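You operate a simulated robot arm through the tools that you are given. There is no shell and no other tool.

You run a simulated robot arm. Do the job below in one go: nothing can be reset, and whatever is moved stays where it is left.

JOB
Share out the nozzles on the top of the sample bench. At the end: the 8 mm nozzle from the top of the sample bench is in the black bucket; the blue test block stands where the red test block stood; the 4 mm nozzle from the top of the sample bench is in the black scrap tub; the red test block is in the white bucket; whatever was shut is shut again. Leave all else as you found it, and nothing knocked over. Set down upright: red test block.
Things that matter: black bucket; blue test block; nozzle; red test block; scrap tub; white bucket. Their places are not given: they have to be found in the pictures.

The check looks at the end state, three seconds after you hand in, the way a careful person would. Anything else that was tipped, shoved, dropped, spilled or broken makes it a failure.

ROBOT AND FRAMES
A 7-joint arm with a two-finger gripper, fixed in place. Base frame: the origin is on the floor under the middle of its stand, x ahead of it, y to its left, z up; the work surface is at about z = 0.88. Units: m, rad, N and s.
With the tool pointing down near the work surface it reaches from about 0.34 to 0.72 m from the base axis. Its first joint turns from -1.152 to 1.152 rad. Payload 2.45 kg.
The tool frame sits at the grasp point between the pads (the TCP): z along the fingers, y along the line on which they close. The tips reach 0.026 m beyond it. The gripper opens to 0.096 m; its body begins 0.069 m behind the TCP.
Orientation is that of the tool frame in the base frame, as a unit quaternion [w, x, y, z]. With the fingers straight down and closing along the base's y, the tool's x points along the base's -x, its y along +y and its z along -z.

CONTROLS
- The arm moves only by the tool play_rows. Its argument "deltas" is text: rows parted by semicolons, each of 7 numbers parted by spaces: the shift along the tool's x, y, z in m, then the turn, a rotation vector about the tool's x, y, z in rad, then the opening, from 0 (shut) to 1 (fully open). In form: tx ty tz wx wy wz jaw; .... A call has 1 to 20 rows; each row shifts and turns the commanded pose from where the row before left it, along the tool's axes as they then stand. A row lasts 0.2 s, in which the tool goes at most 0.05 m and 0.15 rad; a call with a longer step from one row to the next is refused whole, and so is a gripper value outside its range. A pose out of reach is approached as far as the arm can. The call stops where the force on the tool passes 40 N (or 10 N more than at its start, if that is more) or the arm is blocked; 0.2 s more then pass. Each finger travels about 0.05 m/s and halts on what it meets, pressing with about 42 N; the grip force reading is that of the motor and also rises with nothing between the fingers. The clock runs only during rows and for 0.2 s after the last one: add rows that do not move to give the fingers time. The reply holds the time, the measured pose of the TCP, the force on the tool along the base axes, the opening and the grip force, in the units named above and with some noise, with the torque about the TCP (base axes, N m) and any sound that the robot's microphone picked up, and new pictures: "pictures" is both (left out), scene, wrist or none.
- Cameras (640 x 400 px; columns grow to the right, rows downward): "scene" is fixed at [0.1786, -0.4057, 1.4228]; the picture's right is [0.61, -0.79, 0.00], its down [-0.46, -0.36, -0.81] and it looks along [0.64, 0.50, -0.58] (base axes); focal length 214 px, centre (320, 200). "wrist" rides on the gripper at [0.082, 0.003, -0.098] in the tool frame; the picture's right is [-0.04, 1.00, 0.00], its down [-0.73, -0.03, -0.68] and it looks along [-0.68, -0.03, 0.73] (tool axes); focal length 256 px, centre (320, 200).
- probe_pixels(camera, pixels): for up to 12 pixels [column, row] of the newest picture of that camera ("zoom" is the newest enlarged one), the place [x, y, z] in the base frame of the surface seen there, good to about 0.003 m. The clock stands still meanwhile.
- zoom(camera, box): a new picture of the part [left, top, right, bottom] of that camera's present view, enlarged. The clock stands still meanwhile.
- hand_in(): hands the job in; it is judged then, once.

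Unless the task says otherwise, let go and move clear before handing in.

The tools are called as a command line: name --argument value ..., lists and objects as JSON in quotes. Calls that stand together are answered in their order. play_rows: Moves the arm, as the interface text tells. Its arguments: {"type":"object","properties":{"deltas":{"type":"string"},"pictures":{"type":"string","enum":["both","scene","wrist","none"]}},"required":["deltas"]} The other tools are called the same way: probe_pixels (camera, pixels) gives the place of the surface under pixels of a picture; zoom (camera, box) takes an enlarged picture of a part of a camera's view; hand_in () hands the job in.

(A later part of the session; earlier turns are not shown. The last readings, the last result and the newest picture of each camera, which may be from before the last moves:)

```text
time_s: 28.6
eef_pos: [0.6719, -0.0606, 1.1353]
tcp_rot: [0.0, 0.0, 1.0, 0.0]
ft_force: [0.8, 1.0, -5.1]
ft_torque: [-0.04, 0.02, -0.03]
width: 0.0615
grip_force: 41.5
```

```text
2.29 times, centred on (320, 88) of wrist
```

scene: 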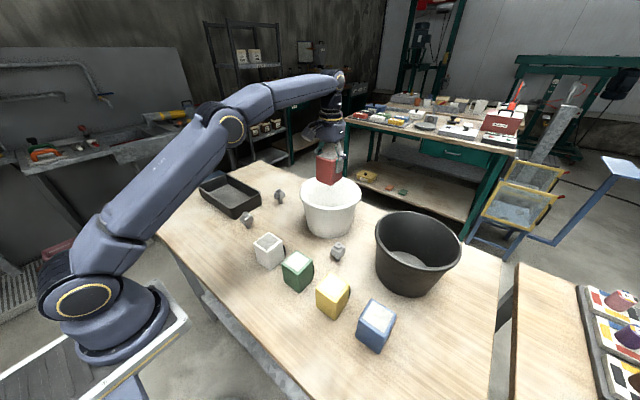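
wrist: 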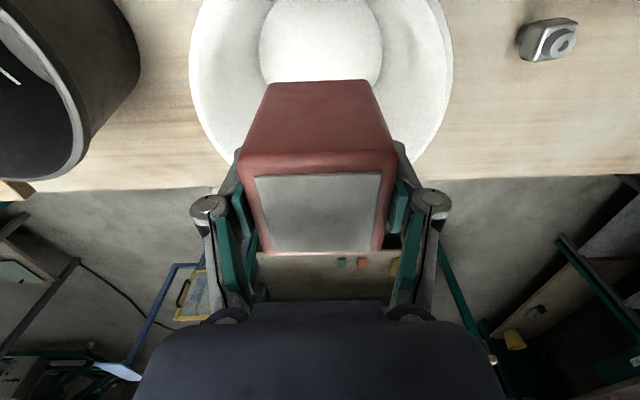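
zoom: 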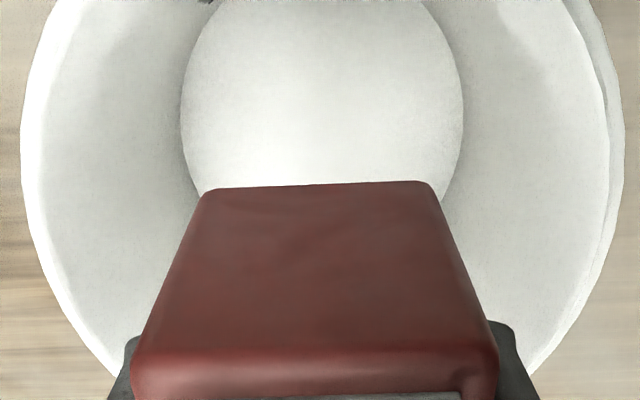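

The floor is at z ≈ 0.885, so the block's bottom will touch when the TCP is near 0.950. I'll lower to about 0.962 first, watching the force and clearance at the rim.

play_rows --deltas "-0.002 0 0.01 0 0 0 0; -0.002 0 0.02 0 0 0 0; 0 0 0.02 0 0 0 0; 0 0 0.02 0 0 0 0; 0 0 0.02 0 0 0 0; 0 0 0.02 0 0 0 0; 0 0 0.02 0 0 0 0; 0 0 0.018 0 0 0 0; 0 0 0.013 0 0 0 0; 0 0 0.008 0 0 0 0; 0 0 0.004 0 0 0 0; 0 0 0 0 0 0 0" --pictures "both"

```text
time_s: 31.2
eef_pos: [0.6752, -0.0615, 0.9632]
tcp_rot: [-0.001, 0.0, 1.0, 0.001]
ft_force: [0.4, 0.5, -4.7]
ft_torque: [0.02, 0.03, 0.01]
width: 0.0615
grip_force: 41.6
```

scene: 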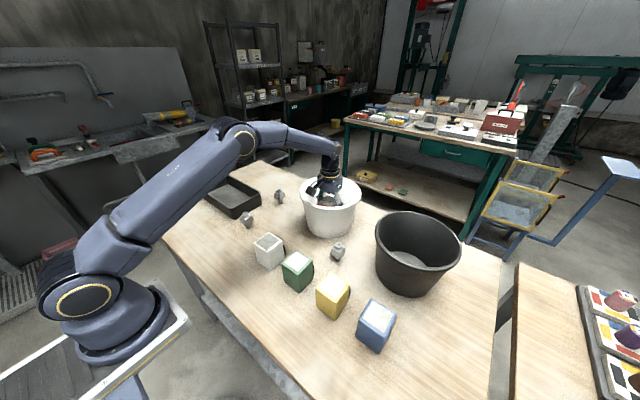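
wrist: 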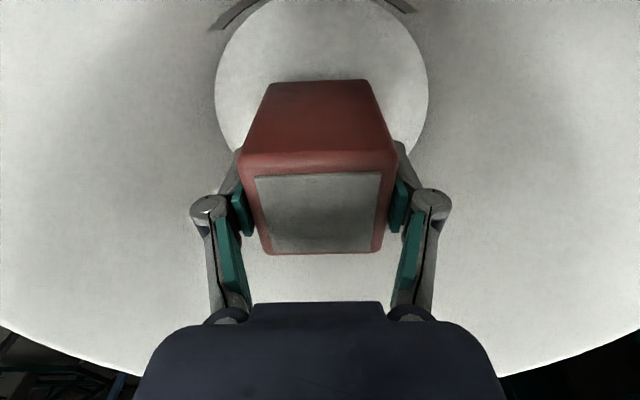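

The block is inside without touching, with force unchanged at about 5 N and the wrist view showing it within the floor disc. I'll ease it down in small steps until it touches.

play_rows --deltas "0 0 0.004 0 0 0 0; 0 0 0.004 0 0 0 0; 0 0 0.003 0 0 0 0; 0 0 0.001 0 0 0 0; 0 0 0.001 0 0 0 0; 0 0 0 0 0 0 0" --pictures "none"

```text
time_s: 32.6
eef_pos: [0.677, -0.0617, 0.9517]
tcp_rot: [0.0, 0.0, 1.0, 0.0]
ft_force: [1.0, -0.3, -5.9]
ft_torque: [0.0, 0.03, -0.01]
width: 0.0615
grip_force: 41.6
```

The force is still the full weight at z = 0.9517, so there's no contact yet. I'll continue in 1 mm steps.

play_rows --deltas "0 0 0.001 0 0 0 0; 0 0 0.001 0 0 0 0; 0 0 0 0 0 0 0" --pictures "none"

```text
time_s: 33.4
eef_pos: [0.6743, -0.061, 0.9485]
tcp_rot: [0.0, 0.001, 1.0, 0.001]
ft_force: [-0.2, -0.2, -4.9]
ft_torque: [0.0, 0.0, 0.0]
width: 0.0618
grip_force: 41.5
```

play_rows --deltas "0 0 0.001 0 0 0 0; 0 0 0.001 0 0 0 0; 0 0 0 0 0 0 0" --pictures "none"

```text
time_s: 34.2
eef_pos: [0.6759, -0.0607, 0.9482]
tcp_rot: [0.001, 0.0, 1.0, 0.0]
ft_force: [-4.2, -0.6, 10.0]
ft_torque: [-0.15, 0.24, -0.01]
width: 0.0615
grip_force: 42.2
```

The force flipped to +10 N, so the block is standing on the bucket floor. I'll open the fingers just enough to release it, then look.

play_rows --deltas "0 0 -0.0007 0 0 0 0.64; 0 0 0 0 0 0 0.68; 0 0 0 0 0 0 0.72; 0 0 0 0 0 0 0.76; 0 0 0 0 0 0 0.78; 0 0 0 0 0 0 0.78" --pictures "both"

```text
time_s: 35.6
eef_pos: [0.6751, -0.0601, 0.9481]
tcp_rot: [-0.001, 0.0, 1.0, 0.0]
ft_force: [0.0, 0.1, 0.3]
ft_torque: [0.02, -0.03, 0.03]
width: 0.0749
grip_force: 0.1
```

scene: 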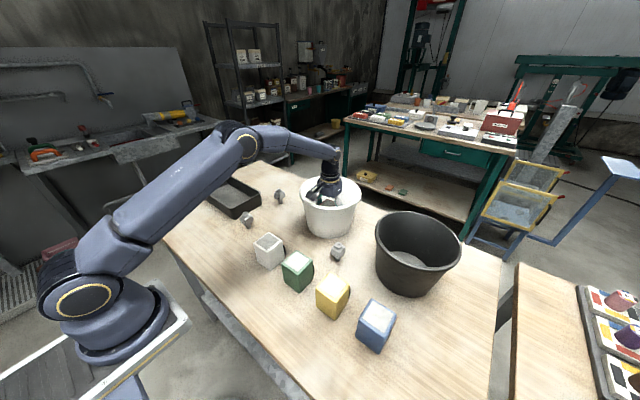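
wrist: 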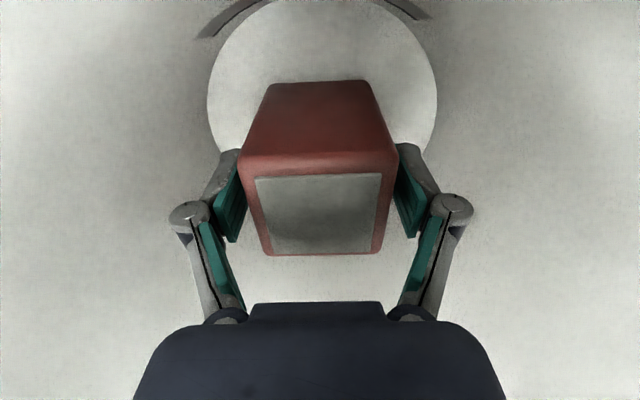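

The block is free and upright in the wrist view, with a gap on each side and the force at 0.3 N. I'll lift the gripper straight out.

play_rows --deltas "0 0 -0.006 0 0 0 0.78; 0 0 -0.01 0 0 0 0.78; 0 0 -0.015 0 0 0 0.78; 0 0 -0.025 0 0 0 0.78; 0 0 -0.03 0 0 0 0.78; 0 0 -0.03 0 0 0 0.78; 0 0 -0.03 0 0 0 0.78; 0 0 -0.03 0 0 0 0.78; 0 0 0 0 0 0 0.78" --pictures "both"

```text
time_s: 37.6
eef_pos: [0.6748, -0.0602, 1.1255]
tcp_rot: [-0.001, 0.001, 1.0, 0.0]
ft_force: [0.4, 0.0, 0.3]
ft_torque: [0.0, -0.03, -0.02]
width: 0.0749
grip_force: 0.1
```

scene: 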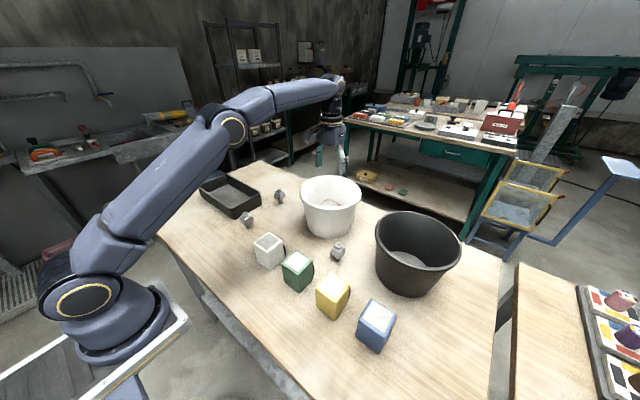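
wrist: 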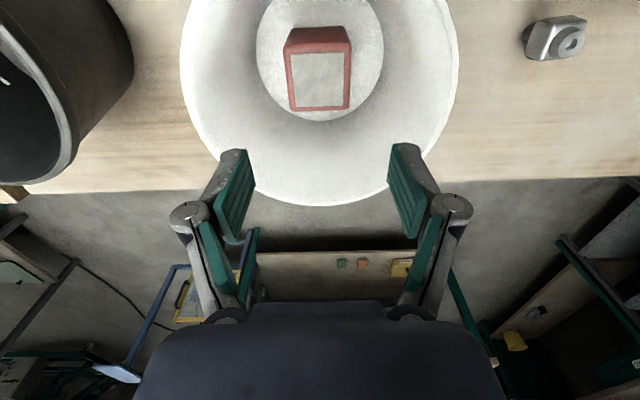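

The red block stands upright in the white bucket, at wrist (318,70). Next I'll move back and over to the blue block.

play_rows --deltas "0.02 0 0 0 0 0 0.84; 0.04 0 0 0 0 0 0.84; 0.04 0 0 0 0 0 0.84; 0.04 0 0 0 0 0 0.84; 0.04 0 0 0 0 0 0.84; 0.035 0 0 0 0 0 0.84; 0.03 -0.02 0 0 0 0 0.84; 0 -0.04 0 0 0 0 0.84; 0 -0.04 0 0 0 0 0.84; 0 -0.04 0 0 0 0 0.84; 0 -0.04 0 0 0 0 0.84; 0 -0.04 0 0 0 0 0.84; 0 -0.04 0 0 0 0 0.84; 0 -0.03 0 0 0 0 0.84; 0 -0.014 0 0 0 0 0.84; 0 0 0 0 0 0 0.84; 0 0 0 0 0 0 0.84" --pictures "both"

```text
time_s: 41.2
eef_pos: [0.4317, -0.3655, 1.1256]
tcp_rot: [0.001, -0.001, 1.0, 0.0]
ft_force: [-0.5, 0.3, -0.1]
ft_torque: [-0.01, 0.0, 0.02]
width: 0.0807
grip_force: 0.1
```

scene: 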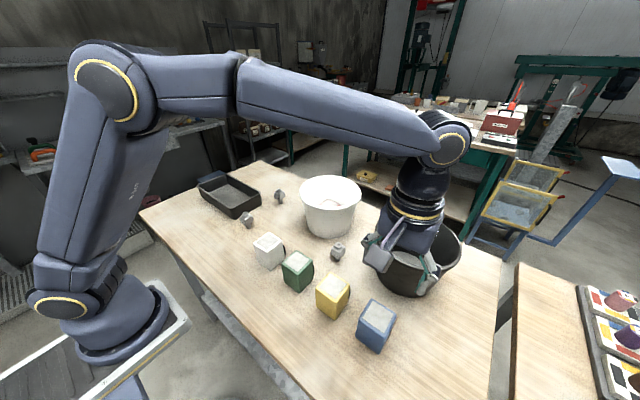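
wrist: 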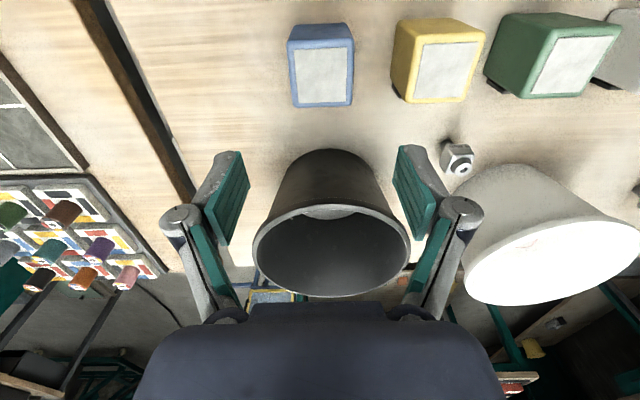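

The tool is over the blue block, at wrist (320,65). I'll measure its centre and yaw precisely from here.

zoom --camera "wrist" --box '[270, 10, 370, 120]'

probe_pixels --camera "wrist" --pixels '[[295, 53], [346, 50], [298, 101], [346, 99], [321, 76], [289, 52], [352, 48], [294, 105], [350, 103]]'

```text
3.64 times, centred on (320, 65) of wrist
```

zoom: 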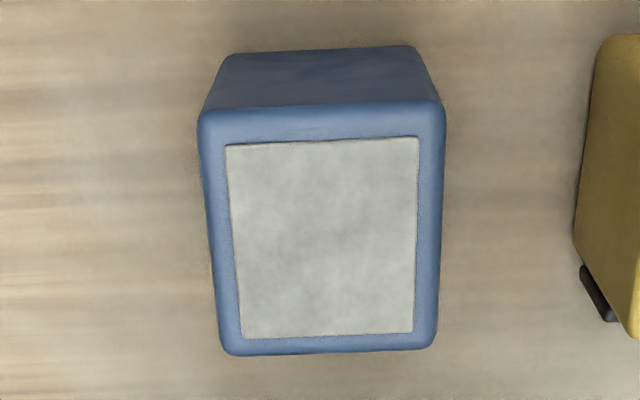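

```text
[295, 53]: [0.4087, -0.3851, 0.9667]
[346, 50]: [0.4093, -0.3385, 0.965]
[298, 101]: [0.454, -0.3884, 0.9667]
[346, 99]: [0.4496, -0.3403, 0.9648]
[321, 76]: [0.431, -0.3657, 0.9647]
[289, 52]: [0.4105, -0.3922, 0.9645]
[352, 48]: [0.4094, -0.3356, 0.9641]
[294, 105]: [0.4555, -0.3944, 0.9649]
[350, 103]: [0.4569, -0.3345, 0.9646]
```

Blue is square to the gripper, centred near (0.4305, -0.364), about 2 mm nearer the base in x than red was. I'll descend to just above it and check centring.

play_rows --deltas "0 0 0.02 0 0 0 0.84; 0 0 0.025 0 0 0 0.84; 0 0 0.025 0 0 0 0.84; 0 0 0.025 0 0 0 0.84; 0 0 0.02 0 0 0 0.84; 0 0 0.007 0 0 0 0.84; 0 0 0 0 0 0 0.84; 0 0 0 0 0 0 0.84" --pictures "both"

```text
time_s: 43.0
eef_pos: [0.4297, -0.3631, 1.0031]
tcp_rot: [0.001, 0.0, 1.0, 0.0]
ft_force: [0.0, -0.7, 0.1]
ft_torque: [-0.03, 0.0, -0.03]
width: 0.0806
grip_force: 0.1
```

scene: 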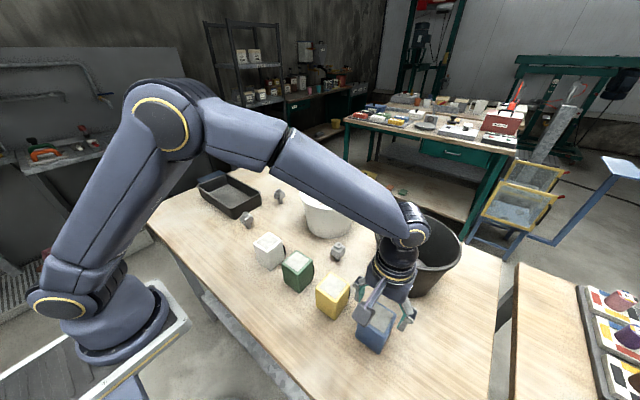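
wrist: 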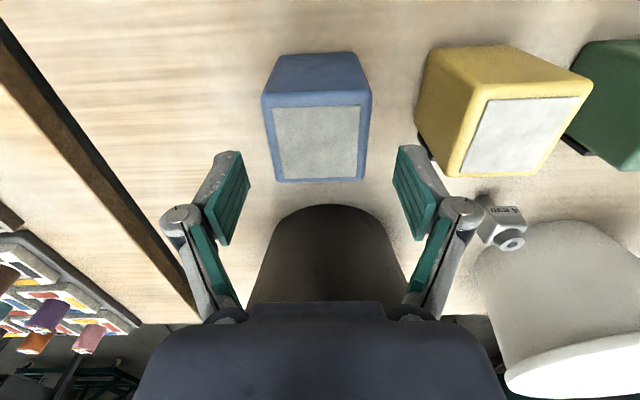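

Blue is centred, spanning columns 263–370 between the pads, and yellow is clear of the right finger. I'll lower 6 cm and close.

play_rows --deltas "0 0 0.015 0 0 0 0.84; 0 0 0.015 0 0 0 0.84; 0 0 0.015 0 0 0 0.84; 0 0 0.01 0 0 0 0.84; 0 0 0.005 0 0 0 0.84; 0 0 0 0 0 0 0.84; 0 0 0 0 0 0 0.7; 0 0 0 0 0 0 0.6; 0 0 0 0 0 0 0.4; 0 0 0 0 0 0 0; 0 0 0 0 0 0 0; 0 0 0 0 0 0 0" --pictures "wrist"

```text
time_s: 45.6
eef_pos: [0.4314, -0.3649, 0.9422]
tcp_rot: [0.001, 0.001, 1.0, -0.001]
ft_force: [-0.7, -2.6, 0.4]
ft_torque: [-0.23, 0.02, 0.03]
width: 0.0615
grip_force: 42.4
```

wrist: 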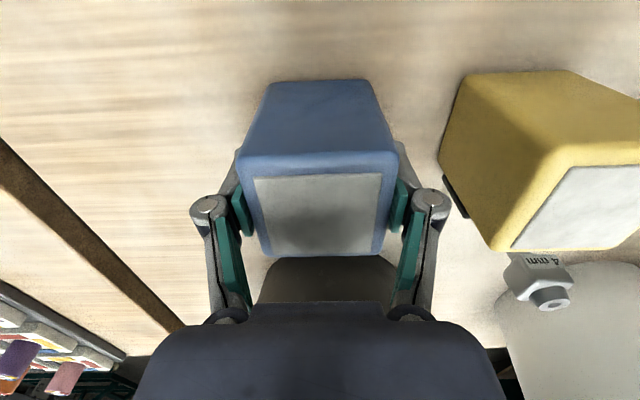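

Blue is gripped at 0.0615 m, sitting in the hand just as red did. I'll lift it gently about 6 cm and move 0.115 m toward -y, with a 2 mm shift in +x.

play_rows --deltas "0 0 0 0 0 0 0; 0 0 -0.003 0 0 0 0; 0 0 -0.005 0 0 0 0; 0 0 -0.007 0 0 0 0; 0 0 -0.01 0 0 0 0; 0 0 -0.012 0 0 0 0; 0 0 -0.012 0 0 0 0; 0 0 -0.008 0 0 0 0; 0 0 -0.003 0 0 0 0; 0 0 0 0 0 0 0" --pictures "wrist"

```text
time_s: 47.8
eef_pos: [0.4308, -0.3664, 1.0029]
tcp_rot: [0.0, 0.0, 1.0, 0.0]
ft_force: [0.0, -0.5, -6.0]
ft_torque: [0.0, 0.01, 0.01]
width: 0.0615
grip_force: 42.3
```

wrist: 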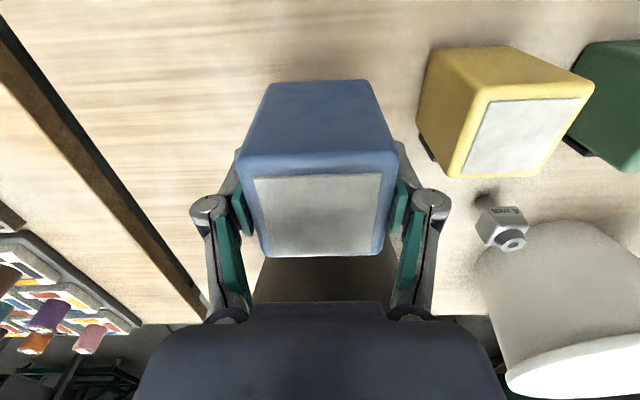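

play_rows --deltas "0 -0.005 0 0 0 0 0; 0 -0.012 0 0 0 0 0; -0.001 -0.018 0 0 0 0 0; -0.001 -0.02 0 0 0 0 0; 0 -0.02 0 0 0 0 0; 0 -0.018 0 0 0 0 0; 0 -0.014 0 0 0 0 0; 0 -0.008 0 0 0 0 0; 0 0 0 0 0 0 0; 0 0 0 0 0 0 0; 0 0 0 0 0 0 0" --pictures "both"

```text
time_s: 50.2
eef_pos: [0.4322, -0.4798, 1.0019]
tcp_rot: [0.0, 0.0, 1.0, 0.0]
ft_force: [-0.5, -0.3, -4.4]
ft_torque: [0.0, -0.03, -0.01]
width: 0.0618
grip_force: 41.7
```

scene: 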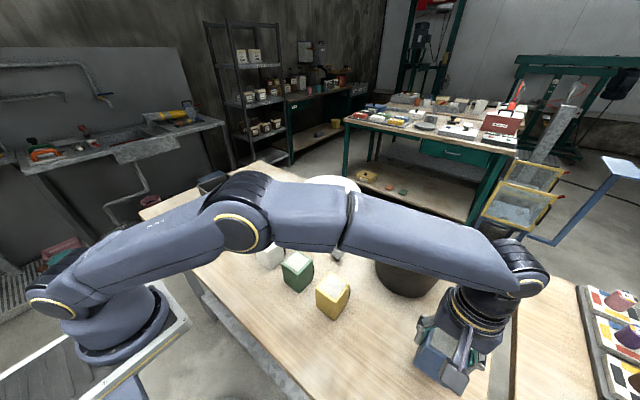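
wrist: 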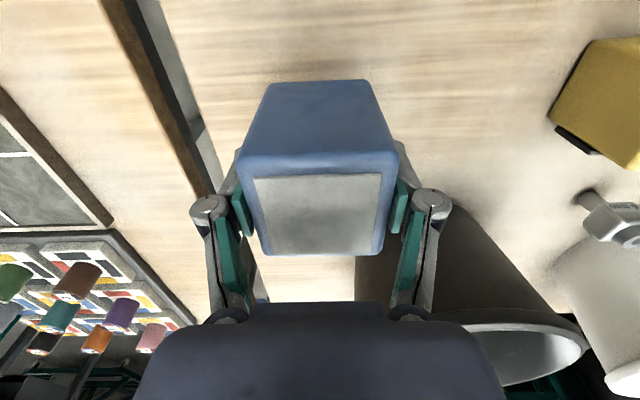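

The TCP reads (0.4322, -0.4798), which is where red stood. I'll lower to about 2 mm above contact.

play_rows --deltas "0 0 0.008 0 0 0 0; 0 0 0.012 0 0 0 0; 0 0 0.014 0 0 0 0; 0 0 0.012 0 0 0 0; 0 0 0.007 0 0 0 0; 0 0 0.003 0 0 0 0; 0 0 0.001 0 0 0 0; 0 0 0 0 0 0 0" --pictures "none"

play_rows --deltas "0 0 0.001 0 0 0 0; 0 0 0.001 0 0 0 0; 0 0 0 0 0 0 0" --pictures "none"

```text
time_s: 52.0
eef_pos: [0.4337, -0.4794, 0.9446]
tcp_rot: [0.0, 0.0, 1.0, 0.0]
ft_force: [-0.1, -0.1, -5.3]
ft_torque: [-0.01, 0.02, -0.01]
width: 0.0615
grip_force: 41.5
```

```text
time_s: 52.8
eef_pos: [0.4328, -0.4803, 0.9419]
tcp_rot: [0.0, 0.0, 1.0, 0.0]
ft_force: [0.5, -0.4, -5.0]
ft_torque: [0.0, 0.0, 0.06]
width: 0.0618
grip_force: 41.7
```

The weight is still fully on the gripper at z = 0.942, so it hasn't touched yet. I'll take two more 1 mm steps.

play_rows --deltas "0 0 0.001 0 0 0 0; 0 0 0.0007 0 0 0 0; 0 0 0 0 0 0 0" --pictures "none"

```text
time_s: 53.6
eef_pos: [0.4328, -0.4804, 0.9421]
tcp_rot: [0.0, 0.0, 1.0, -0.001]
ft_force: [-4.3, 4.1, 7.3]
ft_torque: [0.32, 0.18, -0.01]
width: 0.0612
grip_force: 42.0
```

Contact: the force is now +7 N upward. I'll ease back half a millimetre and open to release.

play_rows --deltas "0 0 -0.0006 0 0 0 0.64; 0 0 0 0 0 0 0.68; 0 0 0 0 0 0 0.72; 0 0 0 0 0 0 0.78; 0 0 0 0 0 0 0.84; 0 0 0 0 0 0 0.84" --pictures "wrist"

```text
time_s: 55.0
eef_pos: [0.4337, -0.4814, 0.9423]
tcp_rot: [0.0, 0.0, 1.0, 0.0]
ft_force: [0.0, -0.2, -0.3]
ft_torque: [0.01, 0.03, -0.01]
width: 0.0806
grip_force: 0.1
```

wrist: 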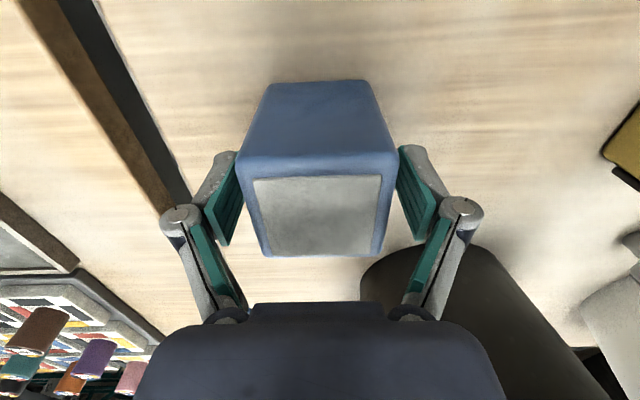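

Blue stands free between the open pads. I'll lift straight up to z ≈ 1.12.

play_rows --deltas "0 0 -0.006 0 0 0 0.84; 0 0 -0.012 0 0 0 0.84; 0 0 -0.02 0 0 0 0.84; 0 0 -0.03 0 0 0 0.84; 0 0 -0.03 0 0 0 0.84; 0 0 -0.03 0 0 0 0.84; 0 0 -0.03 0 0 0 0.84; 0 0 -0.02 0 0 0 0.84; 0 0 0 0 0 0 0.84" --pictures "both"

```text
time_s: 57.0
eef_pos: [0.4319, -0.4783, 1.1199]
tcp_rot: [0.0, 0.0, 1.0, 0.0]
ft_force: [0.4, -0.6, -0.6]
ft_torque: [0.0, 0.0, -0.02]
width: 0.0809
grip_force: 0.1
```

scene: 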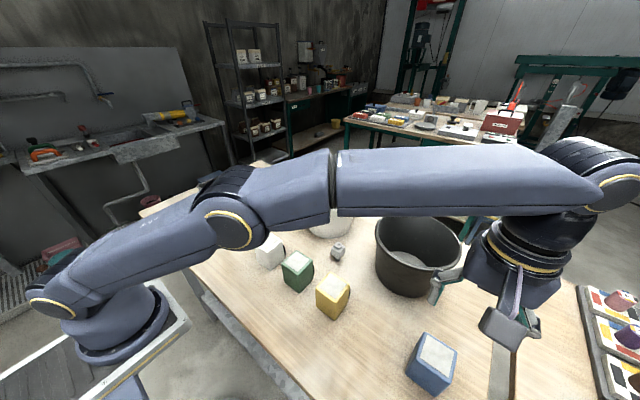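
wrist: 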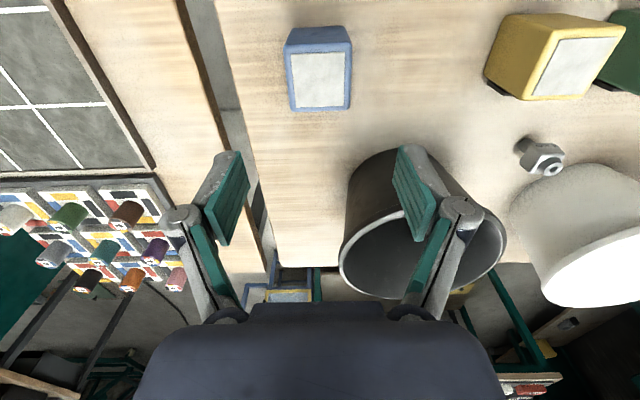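

In the scene view blue now stands at (431,363), exactly where red was at the start. Next is the 4 mm nozzle between the buckets; I'll first move over to y ≈ -0.18 at this height.

play_rows --deltas "0 0.02 0 0 0 0 0.84; 0 0.04 0 0 0 0 0.84; 0 0.04 0 0 0 0 0.84; 0 0.04 0 0 0 0 0.84; 0 0.04 0 0 0 0 0.84; 0 0.04 0 0 0 0 0.84; -0.01 0.04 0 0 0 0 0.84; -0.03 0.027 0 0 0 0 0.84; -0.03 0.01 0 0 0 0 0.84; -0.03 0 0 0 0 0 0.84; -0.015 0 0.01 0 0 0 0.7; -0.007 0 0.01 0 0 0 0.7; 0 0 0 0 0 0 0.7; 0 0 0 0 0 0 0.7" --pictures "both"

```text
time_s: 60.0
eef_pos: [0.5539, -0.1841, 1.0994]
tcp_rot: [-0.001, 0.0, 1.0, 0.0]
ft_force: [-0.2, -0.4, -0.2]
ft_torque: [-0.02, -0.03, 0.01]
width: 0.0671
grip_force: 0.1
```

scene: 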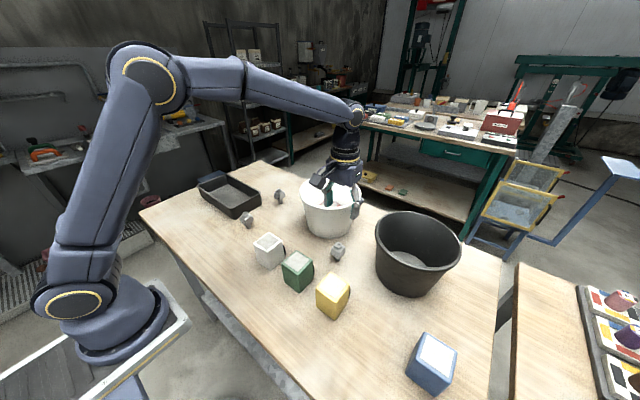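
wrist: 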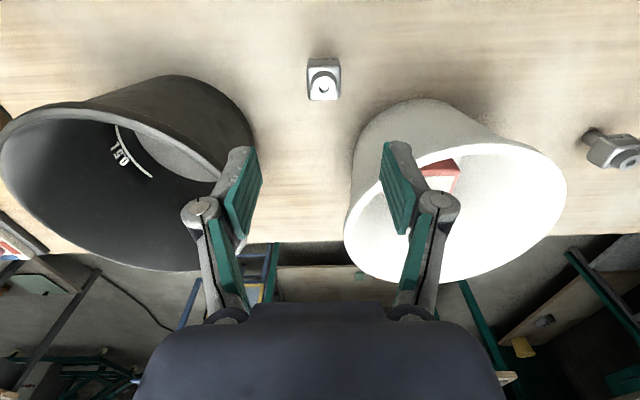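

The 4 mm nozzle is at wrist (324,80), midway between the buckets. I'll zoom in and probe its body and top.

zoom --camera "wrist" --box '[290, 45, 360, 110]'

zoom --camera "scene" --box '[318, 232, 358, 268]'

probe_pixels --camera "wrist" --pixels '[[323, 87], [309, 72], [339, 70], [310, 98], [340, 97], [324, 62], [315, 90], [332, 90]]'

```text
6.15 times, centred on (325, 78) of wrist
```

zoom: 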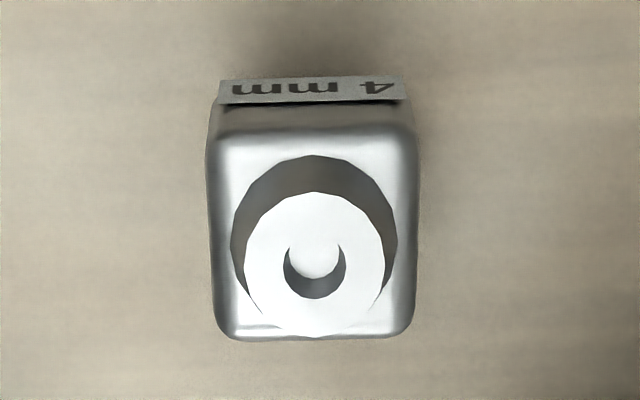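

```text
11.11 times, centred on (338, 250) of scene
```

zoom: 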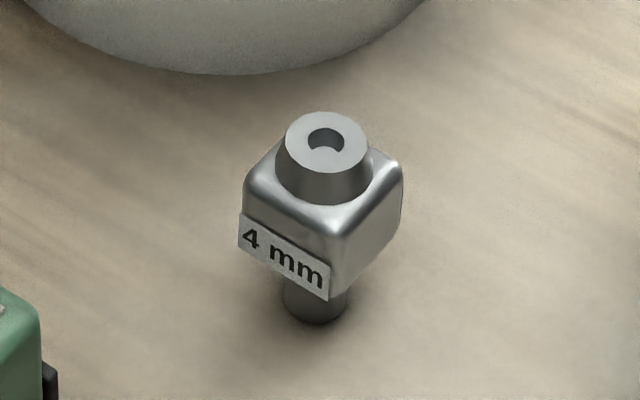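

```text
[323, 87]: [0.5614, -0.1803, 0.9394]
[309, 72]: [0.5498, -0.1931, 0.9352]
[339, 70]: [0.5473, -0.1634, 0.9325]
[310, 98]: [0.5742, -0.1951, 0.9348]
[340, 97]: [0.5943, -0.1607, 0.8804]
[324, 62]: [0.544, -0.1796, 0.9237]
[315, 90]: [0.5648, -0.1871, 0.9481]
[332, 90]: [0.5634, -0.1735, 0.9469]
```

The nozzle's body is about 0.032 m square, centred near (0.5605, -0.180), top of body z ≈ 0.934, tip ≈ 0.947, square to the gripper. I'll shift over it and descend to just above.

play_rows --deltas "-0.003 0.001 0.01 0 0 0 0.7; -0.003 0.001 0.02 0 0 0 0.7; 0 0 0.025 0 0 0 0.7; 0 0 0.025 0 0 0 0.7; 0 0 0.02 0 0 0 0.7; 0 0 0.01 0 0 0 0.7; 0 0 0 0 0 0 0.7; 0 0 0 0 0 0 0.7" --pictures "both"

```text
time_s: 61.8
eef_pos: [0.56, -0.1815, 0.99]
tcp_rot: [0.0, 0.001, 1.0, 0.0]
ft_force: [0.1, -0.4, -0.1]
ft_torque: [-0.03, 0.03, -0.02]
width: 0.0672
grip_force: 0.1
```

scene: 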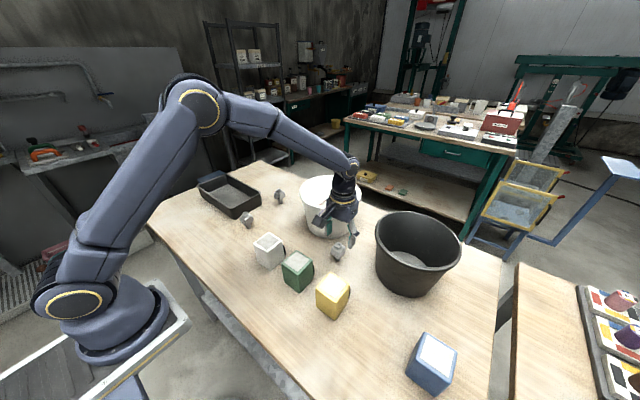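
wrist: 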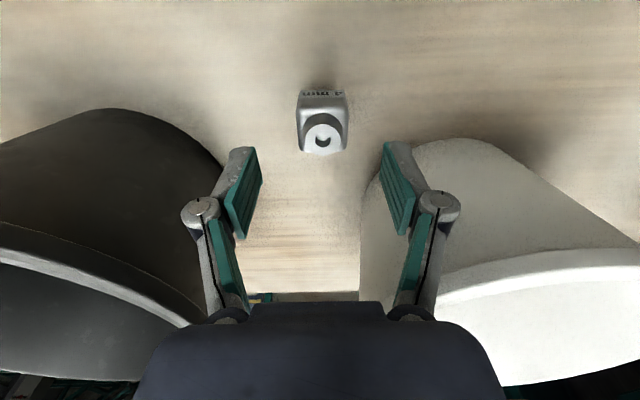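

The nozzle at (322,125) is centred between the pads (244 and 395). Before going below rim level, I'll check the rim points nearest to the palm.

probe_pixels --camera "wrist" --pixels '[[445, 290], [470, 280], [500, 270], [195, 318], [170, 305], [520, 375], [323, 130], [322, 112]]'

zoom --camera "scene" --box '[290, 150, 400, 270]'

```text
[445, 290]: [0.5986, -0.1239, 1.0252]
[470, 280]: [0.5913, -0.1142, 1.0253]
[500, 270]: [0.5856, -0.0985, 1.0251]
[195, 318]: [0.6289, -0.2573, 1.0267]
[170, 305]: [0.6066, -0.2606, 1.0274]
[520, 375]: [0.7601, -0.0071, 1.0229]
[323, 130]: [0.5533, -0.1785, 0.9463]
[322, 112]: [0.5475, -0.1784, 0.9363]
```

```text
3.33 times, centred on (345, 210) of scene
```

zoom: 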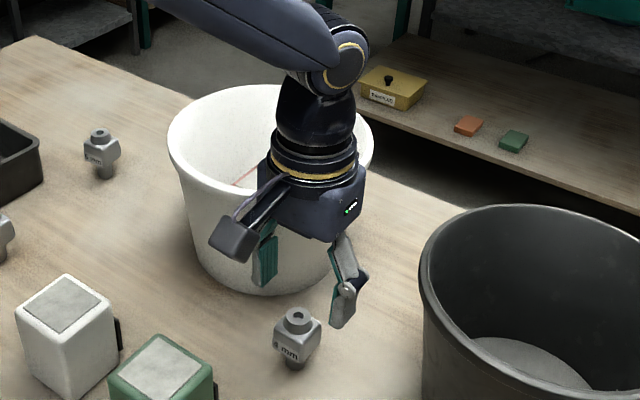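

The nearest white rim point is about 1 cm clear of the palm corner at full depth, which is enough. I'll go straight down slowly to z ≈ 0.925, then close.

play_rows --deltas "0.001 -0.0005 0.01 0 0 0 0.7; 0 0 0.012 0 0 0 0.7; 0 0 0.012 0 0 0 0.7; 0 0 0.012 0 0 0 0.7; 0 0 0.01 0 0 0 0.7; 0 0 0.006 0 0 0 0.7; 0 0 0.003 0 0 0 0.7; 0 0 0 0 0 0 0.7" --pictures "both"

```text
time_s: 63.6
eef_pos: [0.5588, -0.1825, 0.9241]
tcp_rot: [0.0, 0.0, 1.0, -0.001]
ft_force: [-0.4, 0.8, 0.0]
ft_torque: [0.01, 0.01, 0.05]
width: 0.0671
grip_force: 0.1
```

scene: 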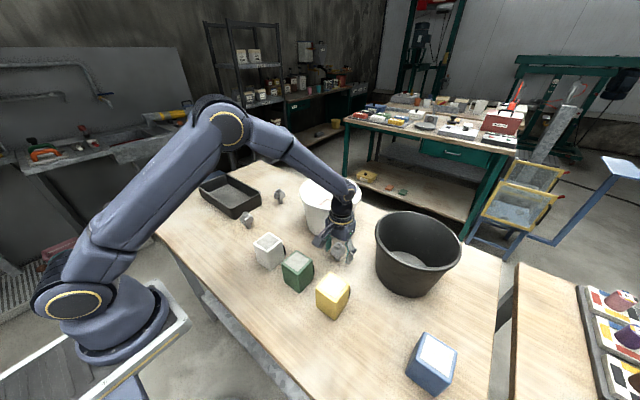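
wrist: 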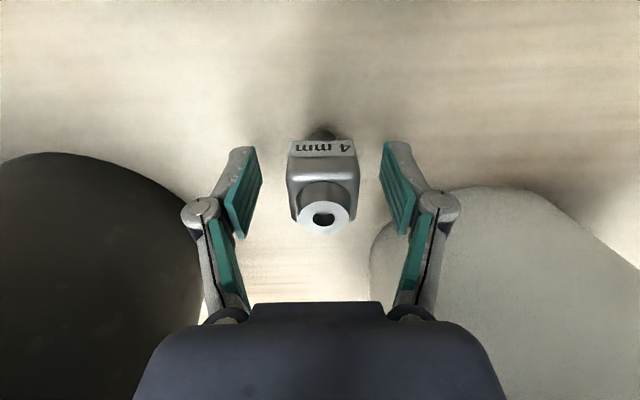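

No contact on the way down, and the nozzle stands between the pads at (322,185). I'll close gently.

play_rows --deltas "0 0 0 0 0 0 0.6; 0 0 0 0 0 0 0.5; 0 0 0 0 0 0 0.42; 0 0 0 0 0 0 0.38; 0 0 0 0 0 0 0.34; 0 0 0 0 0 0 0.28; 0 0 0 0 0 0 0.2; 0 0 0 0 0 0 0.1; 0 0 0 0 0 0 0; 0 0 0 0 0 0 0" --pictures "wrist"

```text
time_s: 65.8
eef_pos: [0.5585, -0.1818, 0.9256]
tcp_rot: [-0.001, 0.0, 1.0, 0.0]
ft_force: [0.1, 0.8, 1.9]
ft_torque: [0.03, -0.02, -0.02]
width: 0.0326
grip_force: 41.8
```

wrist: 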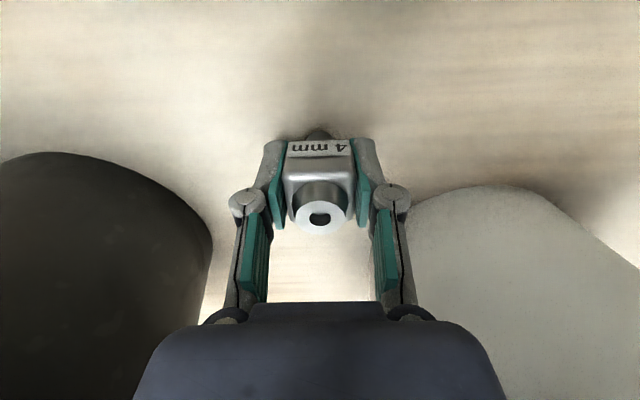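

The 4 mm nozzle is held at 0.0326 m and upright. I'll lift straight up, gently at first.

play_rows --deltas "0 0 -0.003 0 0 0 0; 0 0 -0.005 0 0 0 0; 0 0 -0.008 0 0 0 0; 0 0 -0.012 0 0 0 0; 0 0 -0.015 0 0 0 0; 0 0 -0.018 0 0 0 0; 0 0 -0.02 0 0 0 0; 0 0 -0.02 0 0 0 0; 0 0 -0.02 0 0 0 0; 0 0 -0.02 0 0 0 0; 0 0 -0.018 0 0 0 0; 0 0 -0.012 0 0 0 0; 0 0 -0.005 0 0 0 0; 0 0 0 0 0 0 0" --pictures "both"

```text
time_s: 68.8
eef_pos: [0.5592, -0.1815, 1.1018]
tcp_rot: [-0.001, -0.001, 1.0, 0.001]
ft_force: [-0.6, 0.0, -1.1]
ft_torque: [0.01, -0.02, 0.01]
width: 0.0326
grip_force: 41.8
```

scene: 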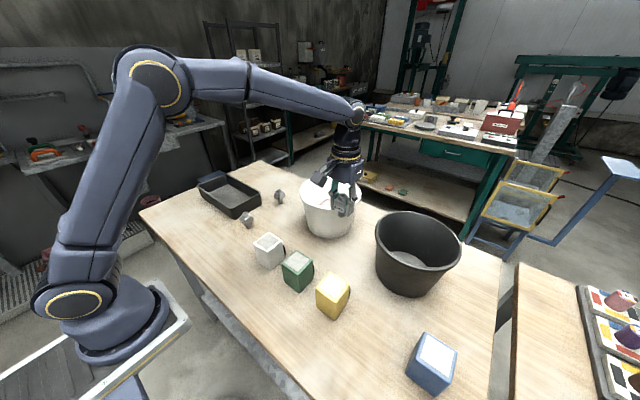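
wrist: 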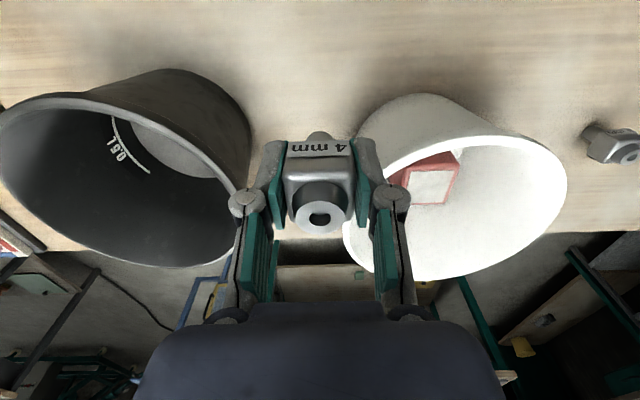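

The 4 mm nozzle is in hand. Now I'll measure the scrap tub at scene (229,195) for the set-down spot.

zoom --camera "scene" --box '[190, 160, 270, 230]'

probe_pixels --camera "scene" --pixels '[[199, 185], [231, 209], [261, 191], [226, 175], [215, 197], [247, 200], [230, 190], [215, 187], [245, 192], [235, 182], [225, 195], [240, 198]]'

```text
5.71 times, centred on (230, 195) of scene
```

zoom: 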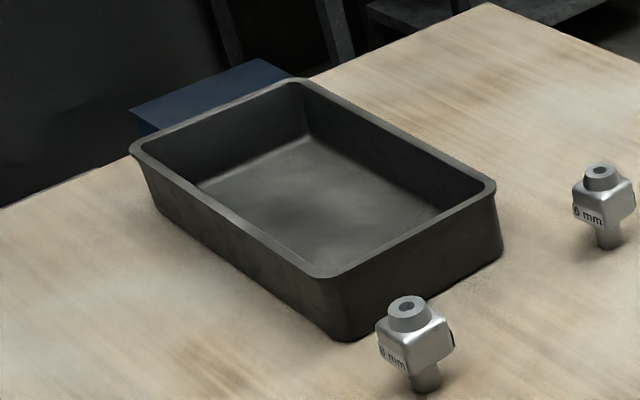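

```text
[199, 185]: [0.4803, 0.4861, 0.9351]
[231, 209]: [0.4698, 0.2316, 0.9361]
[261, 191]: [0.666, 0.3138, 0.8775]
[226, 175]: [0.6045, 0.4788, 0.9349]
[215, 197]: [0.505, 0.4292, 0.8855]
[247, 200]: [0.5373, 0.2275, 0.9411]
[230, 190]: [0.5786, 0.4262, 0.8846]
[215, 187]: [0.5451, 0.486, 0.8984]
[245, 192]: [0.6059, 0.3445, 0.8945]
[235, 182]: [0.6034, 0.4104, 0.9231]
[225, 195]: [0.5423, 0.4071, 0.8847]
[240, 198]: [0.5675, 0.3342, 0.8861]
```

The tub spans about x 0.47–0.63 and y 0.23–0.49, floor z ≈ 0.885, rim ≈ 0.94. I'll carry the nozzle over its middle, at (0.55, 0.36).

play_rows --deltas "0.015 0.01 0 0 0 0 0; 0.025 0.025 0 0 0 0 0; 0 0.04 0 0 0 0 0; 0 0.04 0 0 0 0 0; 0 0.04 0 0 0 0 0; 0 0.04 0 0 0 0 0; 0 0.04 0 0 0 0 0; 0 0.04 0 0 0 0 0; 0 0.04 0 0 0 0 0; 0 0.04 0 0 0 0 0; 0 0.04 0 0 0 0 0; 0 0.04 0 0 0 0 0; 0 0.04 0 0 0 0 0; -0.01 0.04 0 0 0 0 0; -0.015 0.02 0 0 0 0 0; -0.006 0.0065 0 0 0 0 0; 0 0 0 0 0 0 0; 0 0 0 0 0 0 0" --pictures "both"

```text
time_s: 72.6
eef_pos: [0.5519, 0.3592, 1.1004]
tcp_rot: [0.0, 0.0, 1.0, 0.0]
ft_force: [0.9, -0.1, -1.5]
ft_torque: [-0.01, -0.01, 0.0]
width: 0.0325
grip_force: 42.0
```

scene: 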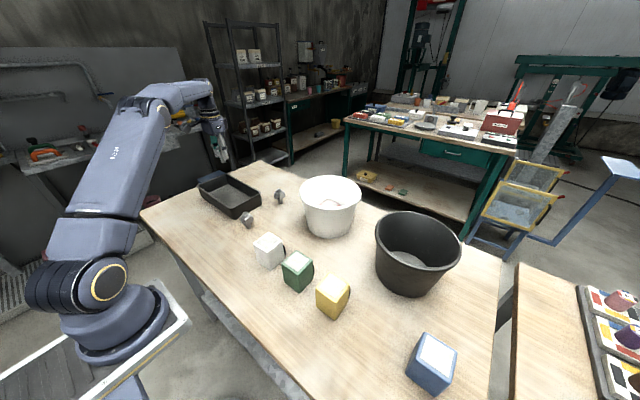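
wrist: 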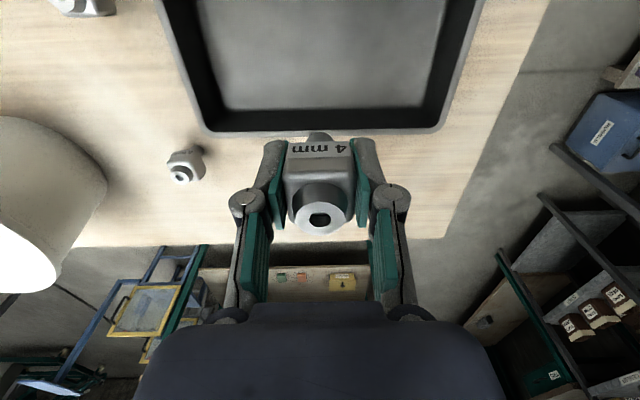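

The tub's floor lies under the tool, around wrist (320,62). I'll verify with probes before lowering.

probe_pixels --camera "wrist" --pixels '[[320, 62], [320, 100], [320, 125], [228, 62], [432, 62], [195, 62], [468, 62], [320, 15]]'

```text
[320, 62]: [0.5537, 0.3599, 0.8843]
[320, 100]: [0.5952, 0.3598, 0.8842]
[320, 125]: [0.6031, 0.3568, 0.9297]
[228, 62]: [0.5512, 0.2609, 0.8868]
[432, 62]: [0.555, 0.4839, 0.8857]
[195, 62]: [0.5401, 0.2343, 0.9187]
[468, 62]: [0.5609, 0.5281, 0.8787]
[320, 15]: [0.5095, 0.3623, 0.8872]
```

The floor is flat beneath the tool at z ≈ 0.885, so the nozzle should touch at TCP z ≈ 0.930. I'll lower to about 0.935, then step down.

play_rows --deltas "0.003 0 0.01 0 0 0 0; 0 0 0.02 0 0 0 0; 0 0 0.025 0 0 0 0; 0 0 0.025 0 0 0 0; 0 0 0.025 0 0 0 0; 0 0 0.022 0 0 0 0; 0 0 0.018 0 0 0 0; 0 0 0.012 0 0 0 0; 0 0 0.006 0 0 0 0; 0 0 0.002 0 0 0 0; 0 0 0 0 0 0 0" --pictures "wrist"

```text
time_s: 75.0
eef_pos: [0.5463, 0.3601, 0.9361]
tcp_rot: [0.001, 0.001, 1.0, -0.001]
ft_force: [0.3, -0.5, -1.9]
ft_torque: [0.0, -0.03, 0.0]
width: 0.0325
grip_force: 42.2
```

wrist: 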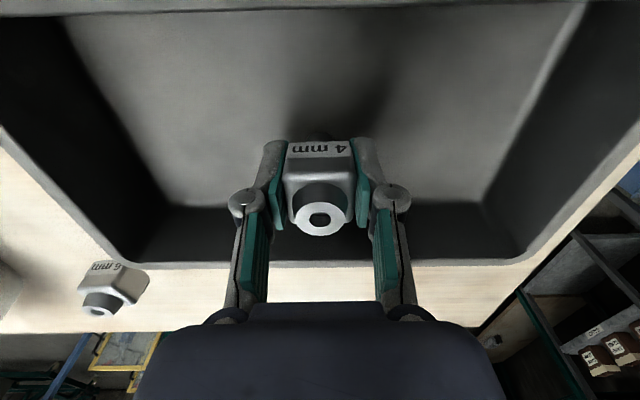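

play_rows --deltas "0 0 0.002 0 0 0 0; 0 0 0.001 0 0 0 0; 0 0 0.001 0 0 0 0; 0 0 0.001 0 0 0 0; 0 0 0 0 0 0 0" --pictures "none"

```text
time_s: 76.2
eef_pos: [0.5476, 0.3606, 0.9302]
tcp_rot: [0.001, 0.001, 1.0, 0.0]
ft_force: [0.6, -0.5, 1.4]
ft_torque: [-0.05, 0.0, 0.01]
width: 0.0326
grip_force: 41.7
```

The vertical force is rising, now +1.4 N, so the nozzle is just touching. I'll take one more half-millimetre step.

play_rows --deltas "0 0 0.0007 0 0 0 0; 0 0 0 0 0 0 0" --pictures "none"

```text
time_s: 76.8
eef_pos: [0.5468, 0.36, 0.9304]
tcp_rot: [0.0, 0.0, 1.0, 0.0]
ft_force: [-1.8, -1.1, 9.4]
ft_torque: [-0.03, 0.05, -0.02]
width: 0.0326
grip_force: 42.2
```

Firm contact at +9 N. I'll ease off slightly and open slowly so the nozzle stays standing.

play_rows --deltas "0 0 -0.0006 0 0 0 0.34; 0 0 0 0 0 0 0.36; 0 0 0 0 0 0 0.4; 0 0 0 0 0 0 0.45; 0 0 0 0 0 0 0.52; 0 0 0 0 0 0 0.6; 0 0 0 0 0 0 0.66; 0 0 0 0 0 0 0.66" --pictures "wrist"

```text
time_s: 78.6
eef_pos: [0.5473, 0.3613, 0.93]
tcp_rot: [0.0, 0.0, 1.0, 0.0]
ft_force: [0.1, 0.3, 0.3]
ft_torque: [0.02, -0.05, -0.02]
width: 0.0633
grip_force: 0.1
```

wrist: 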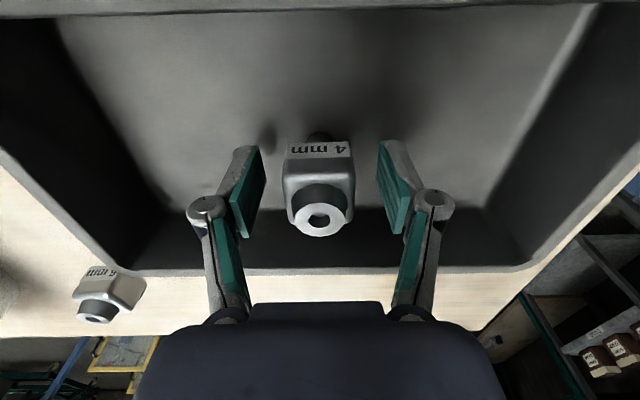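

The 4 mm nozzle stands upright in the tub, at (318,190). I'll lift straight off it.

play_rows --deltas "0 0 -0.006 0 0 0 0.66; 0 0 -0.012 0 0 0 0.66; 0 0 -0.02 0 0 0 0.66; 0 0 -0.03 0 0 0 0.66; 0 0 -0.03 0 0 0 0.66; 0 0 -0.03 0 0 0 0.66; 0 0 -0.03 0 0 0 0.66; 0 0 -0.01 0 0 0 0.66; 0 0 0 0 0 0 0.66" --pictures "both"

```text
time_s: 80.6
eef_pos: [0.5477, 0.3584, 1.098]
tcp_rot: [0.0, 0.0, 1.0, 0.0]
ft_force: [0.6, 0.8, 0.2]
ft_torque: [0.02, -0.02, -0.01]
width: 0.0633
grip_force: 0.0
```

scene: 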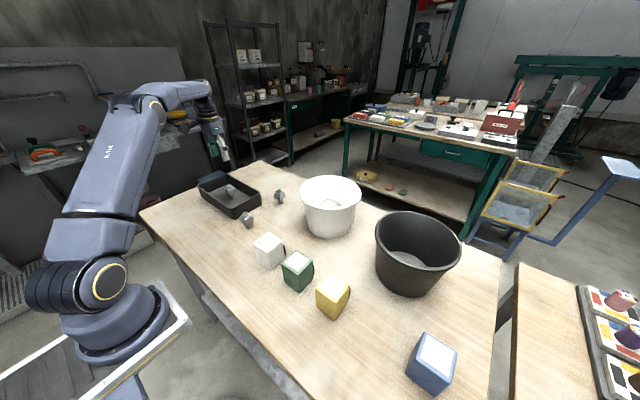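
wrist: 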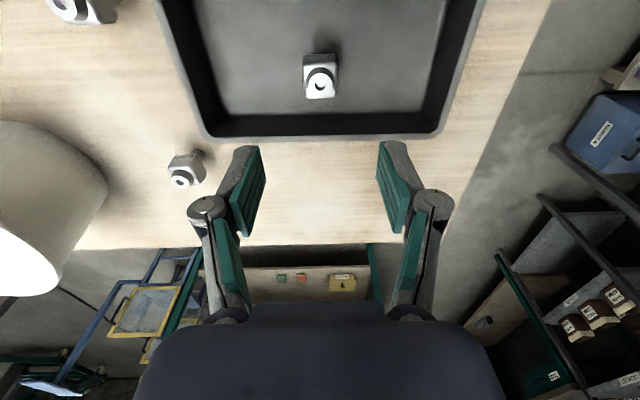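

The 4 mm nozzle stands in the scrap tub, at wrist (320,80). Now I'll go over to the 8 mm nozzle near (0.478, 0.147).

play_rows --deltas "0.01 -0.02 0 0 0 0 0.66; 0.02 -0.035 0 0 0 0 0.66; 0.02 -0.04 0 0 0 0 0.66; 0.015 -0.04 0 0 0 0 0.66; 0.005 -0.04 0 0 0 0 0.66; 0 -0.025 0 0 0 0 0.66; 0 -0.0125 0 0 0 0 0.66; 0 0 0 0 0 0 0.66; 0 0 0 0 0 0 0.66" --pictures "both"

```text
time_s: 82.6
eef_pos: [0.4777, 0.1449, 1.0989]
tcp_rot: [0.0, 0.0, 1.0, 0.0]
ft_force: [-0.5, -0.7, 0.0]
ft_torque: [-0.02, -0.03, 0.01]
width: 0.0632
grip_force: 0.0
```

scene: 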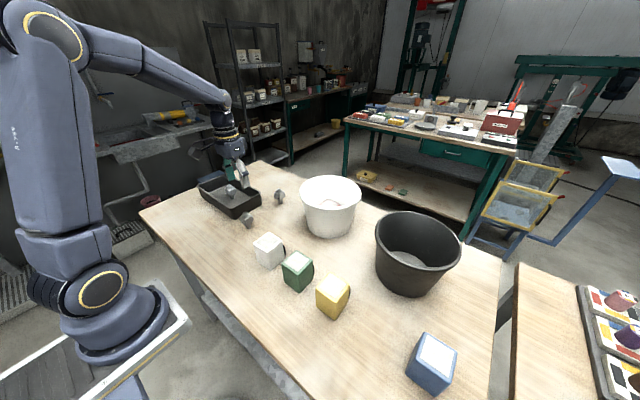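
wrist: 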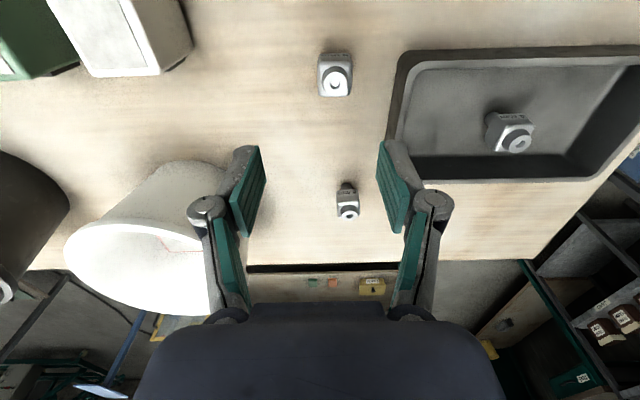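

zoom --camera "wrist" --box '[300, 40, 370, 110]'

probe_pixels --camera "wrist" --pixels '[[321, 70], [350, 68], [322, 94], [349, 93], [334, 86], [329, 88], [342, 88], [336, 56], [395, 62], [388, 130]]'

```text
5.71 times, centred on (335, 75) of wrist
```

zoom: 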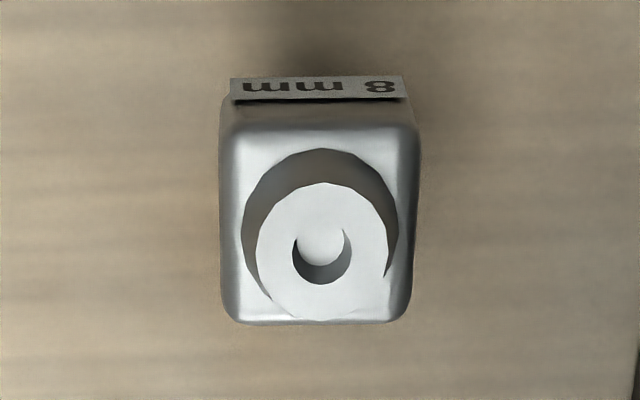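

```text
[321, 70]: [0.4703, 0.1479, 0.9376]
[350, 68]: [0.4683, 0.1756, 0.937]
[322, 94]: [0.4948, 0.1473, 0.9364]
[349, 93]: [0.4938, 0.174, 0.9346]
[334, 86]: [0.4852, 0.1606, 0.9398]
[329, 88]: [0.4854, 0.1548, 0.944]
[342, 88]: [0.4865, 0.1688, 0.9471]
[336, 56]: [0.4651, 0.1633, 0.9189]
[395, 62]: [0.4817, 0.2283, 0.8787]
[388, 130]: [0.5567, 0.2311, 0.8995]
```

The 8 mm nozzle is centred near (0.482, 0.161), square to the gripper. Since its goal is the deep black bucket, I'll check the camera housing's lowest edge in the scene view before choosing the grip height.

zoom --camera "scene" --box '[170, 90, 270, 210]'

```text
3.33 times, centred on (220, 150) of scene
```

zoom: 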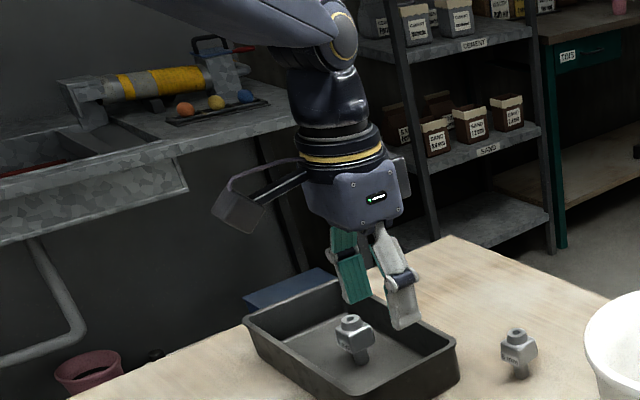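

probe_pixels --camera "zoom" --pixels '[[230, 212], [245, 230], [218, 220], [250, 215], [260, 210], [238, 195], [400, 180], [406, 190], [370, 220], [345, 225], [395, 210], [320, 200]]'

```text
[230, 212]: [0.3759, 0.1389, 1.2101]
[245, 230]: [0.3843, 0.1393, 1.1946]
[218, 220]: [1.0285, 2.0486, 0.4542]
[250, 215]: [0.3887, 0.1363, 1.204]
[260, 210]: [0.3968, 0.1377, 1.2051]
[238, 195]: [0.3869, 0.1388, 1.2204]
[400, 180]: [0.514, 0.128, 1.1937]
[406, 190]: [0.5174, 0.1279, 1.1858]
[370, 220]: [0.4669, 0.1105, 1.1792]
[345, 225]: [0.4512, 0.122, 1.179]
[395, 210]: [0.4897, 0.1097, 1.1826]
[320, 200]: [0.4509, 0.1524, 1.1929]
```

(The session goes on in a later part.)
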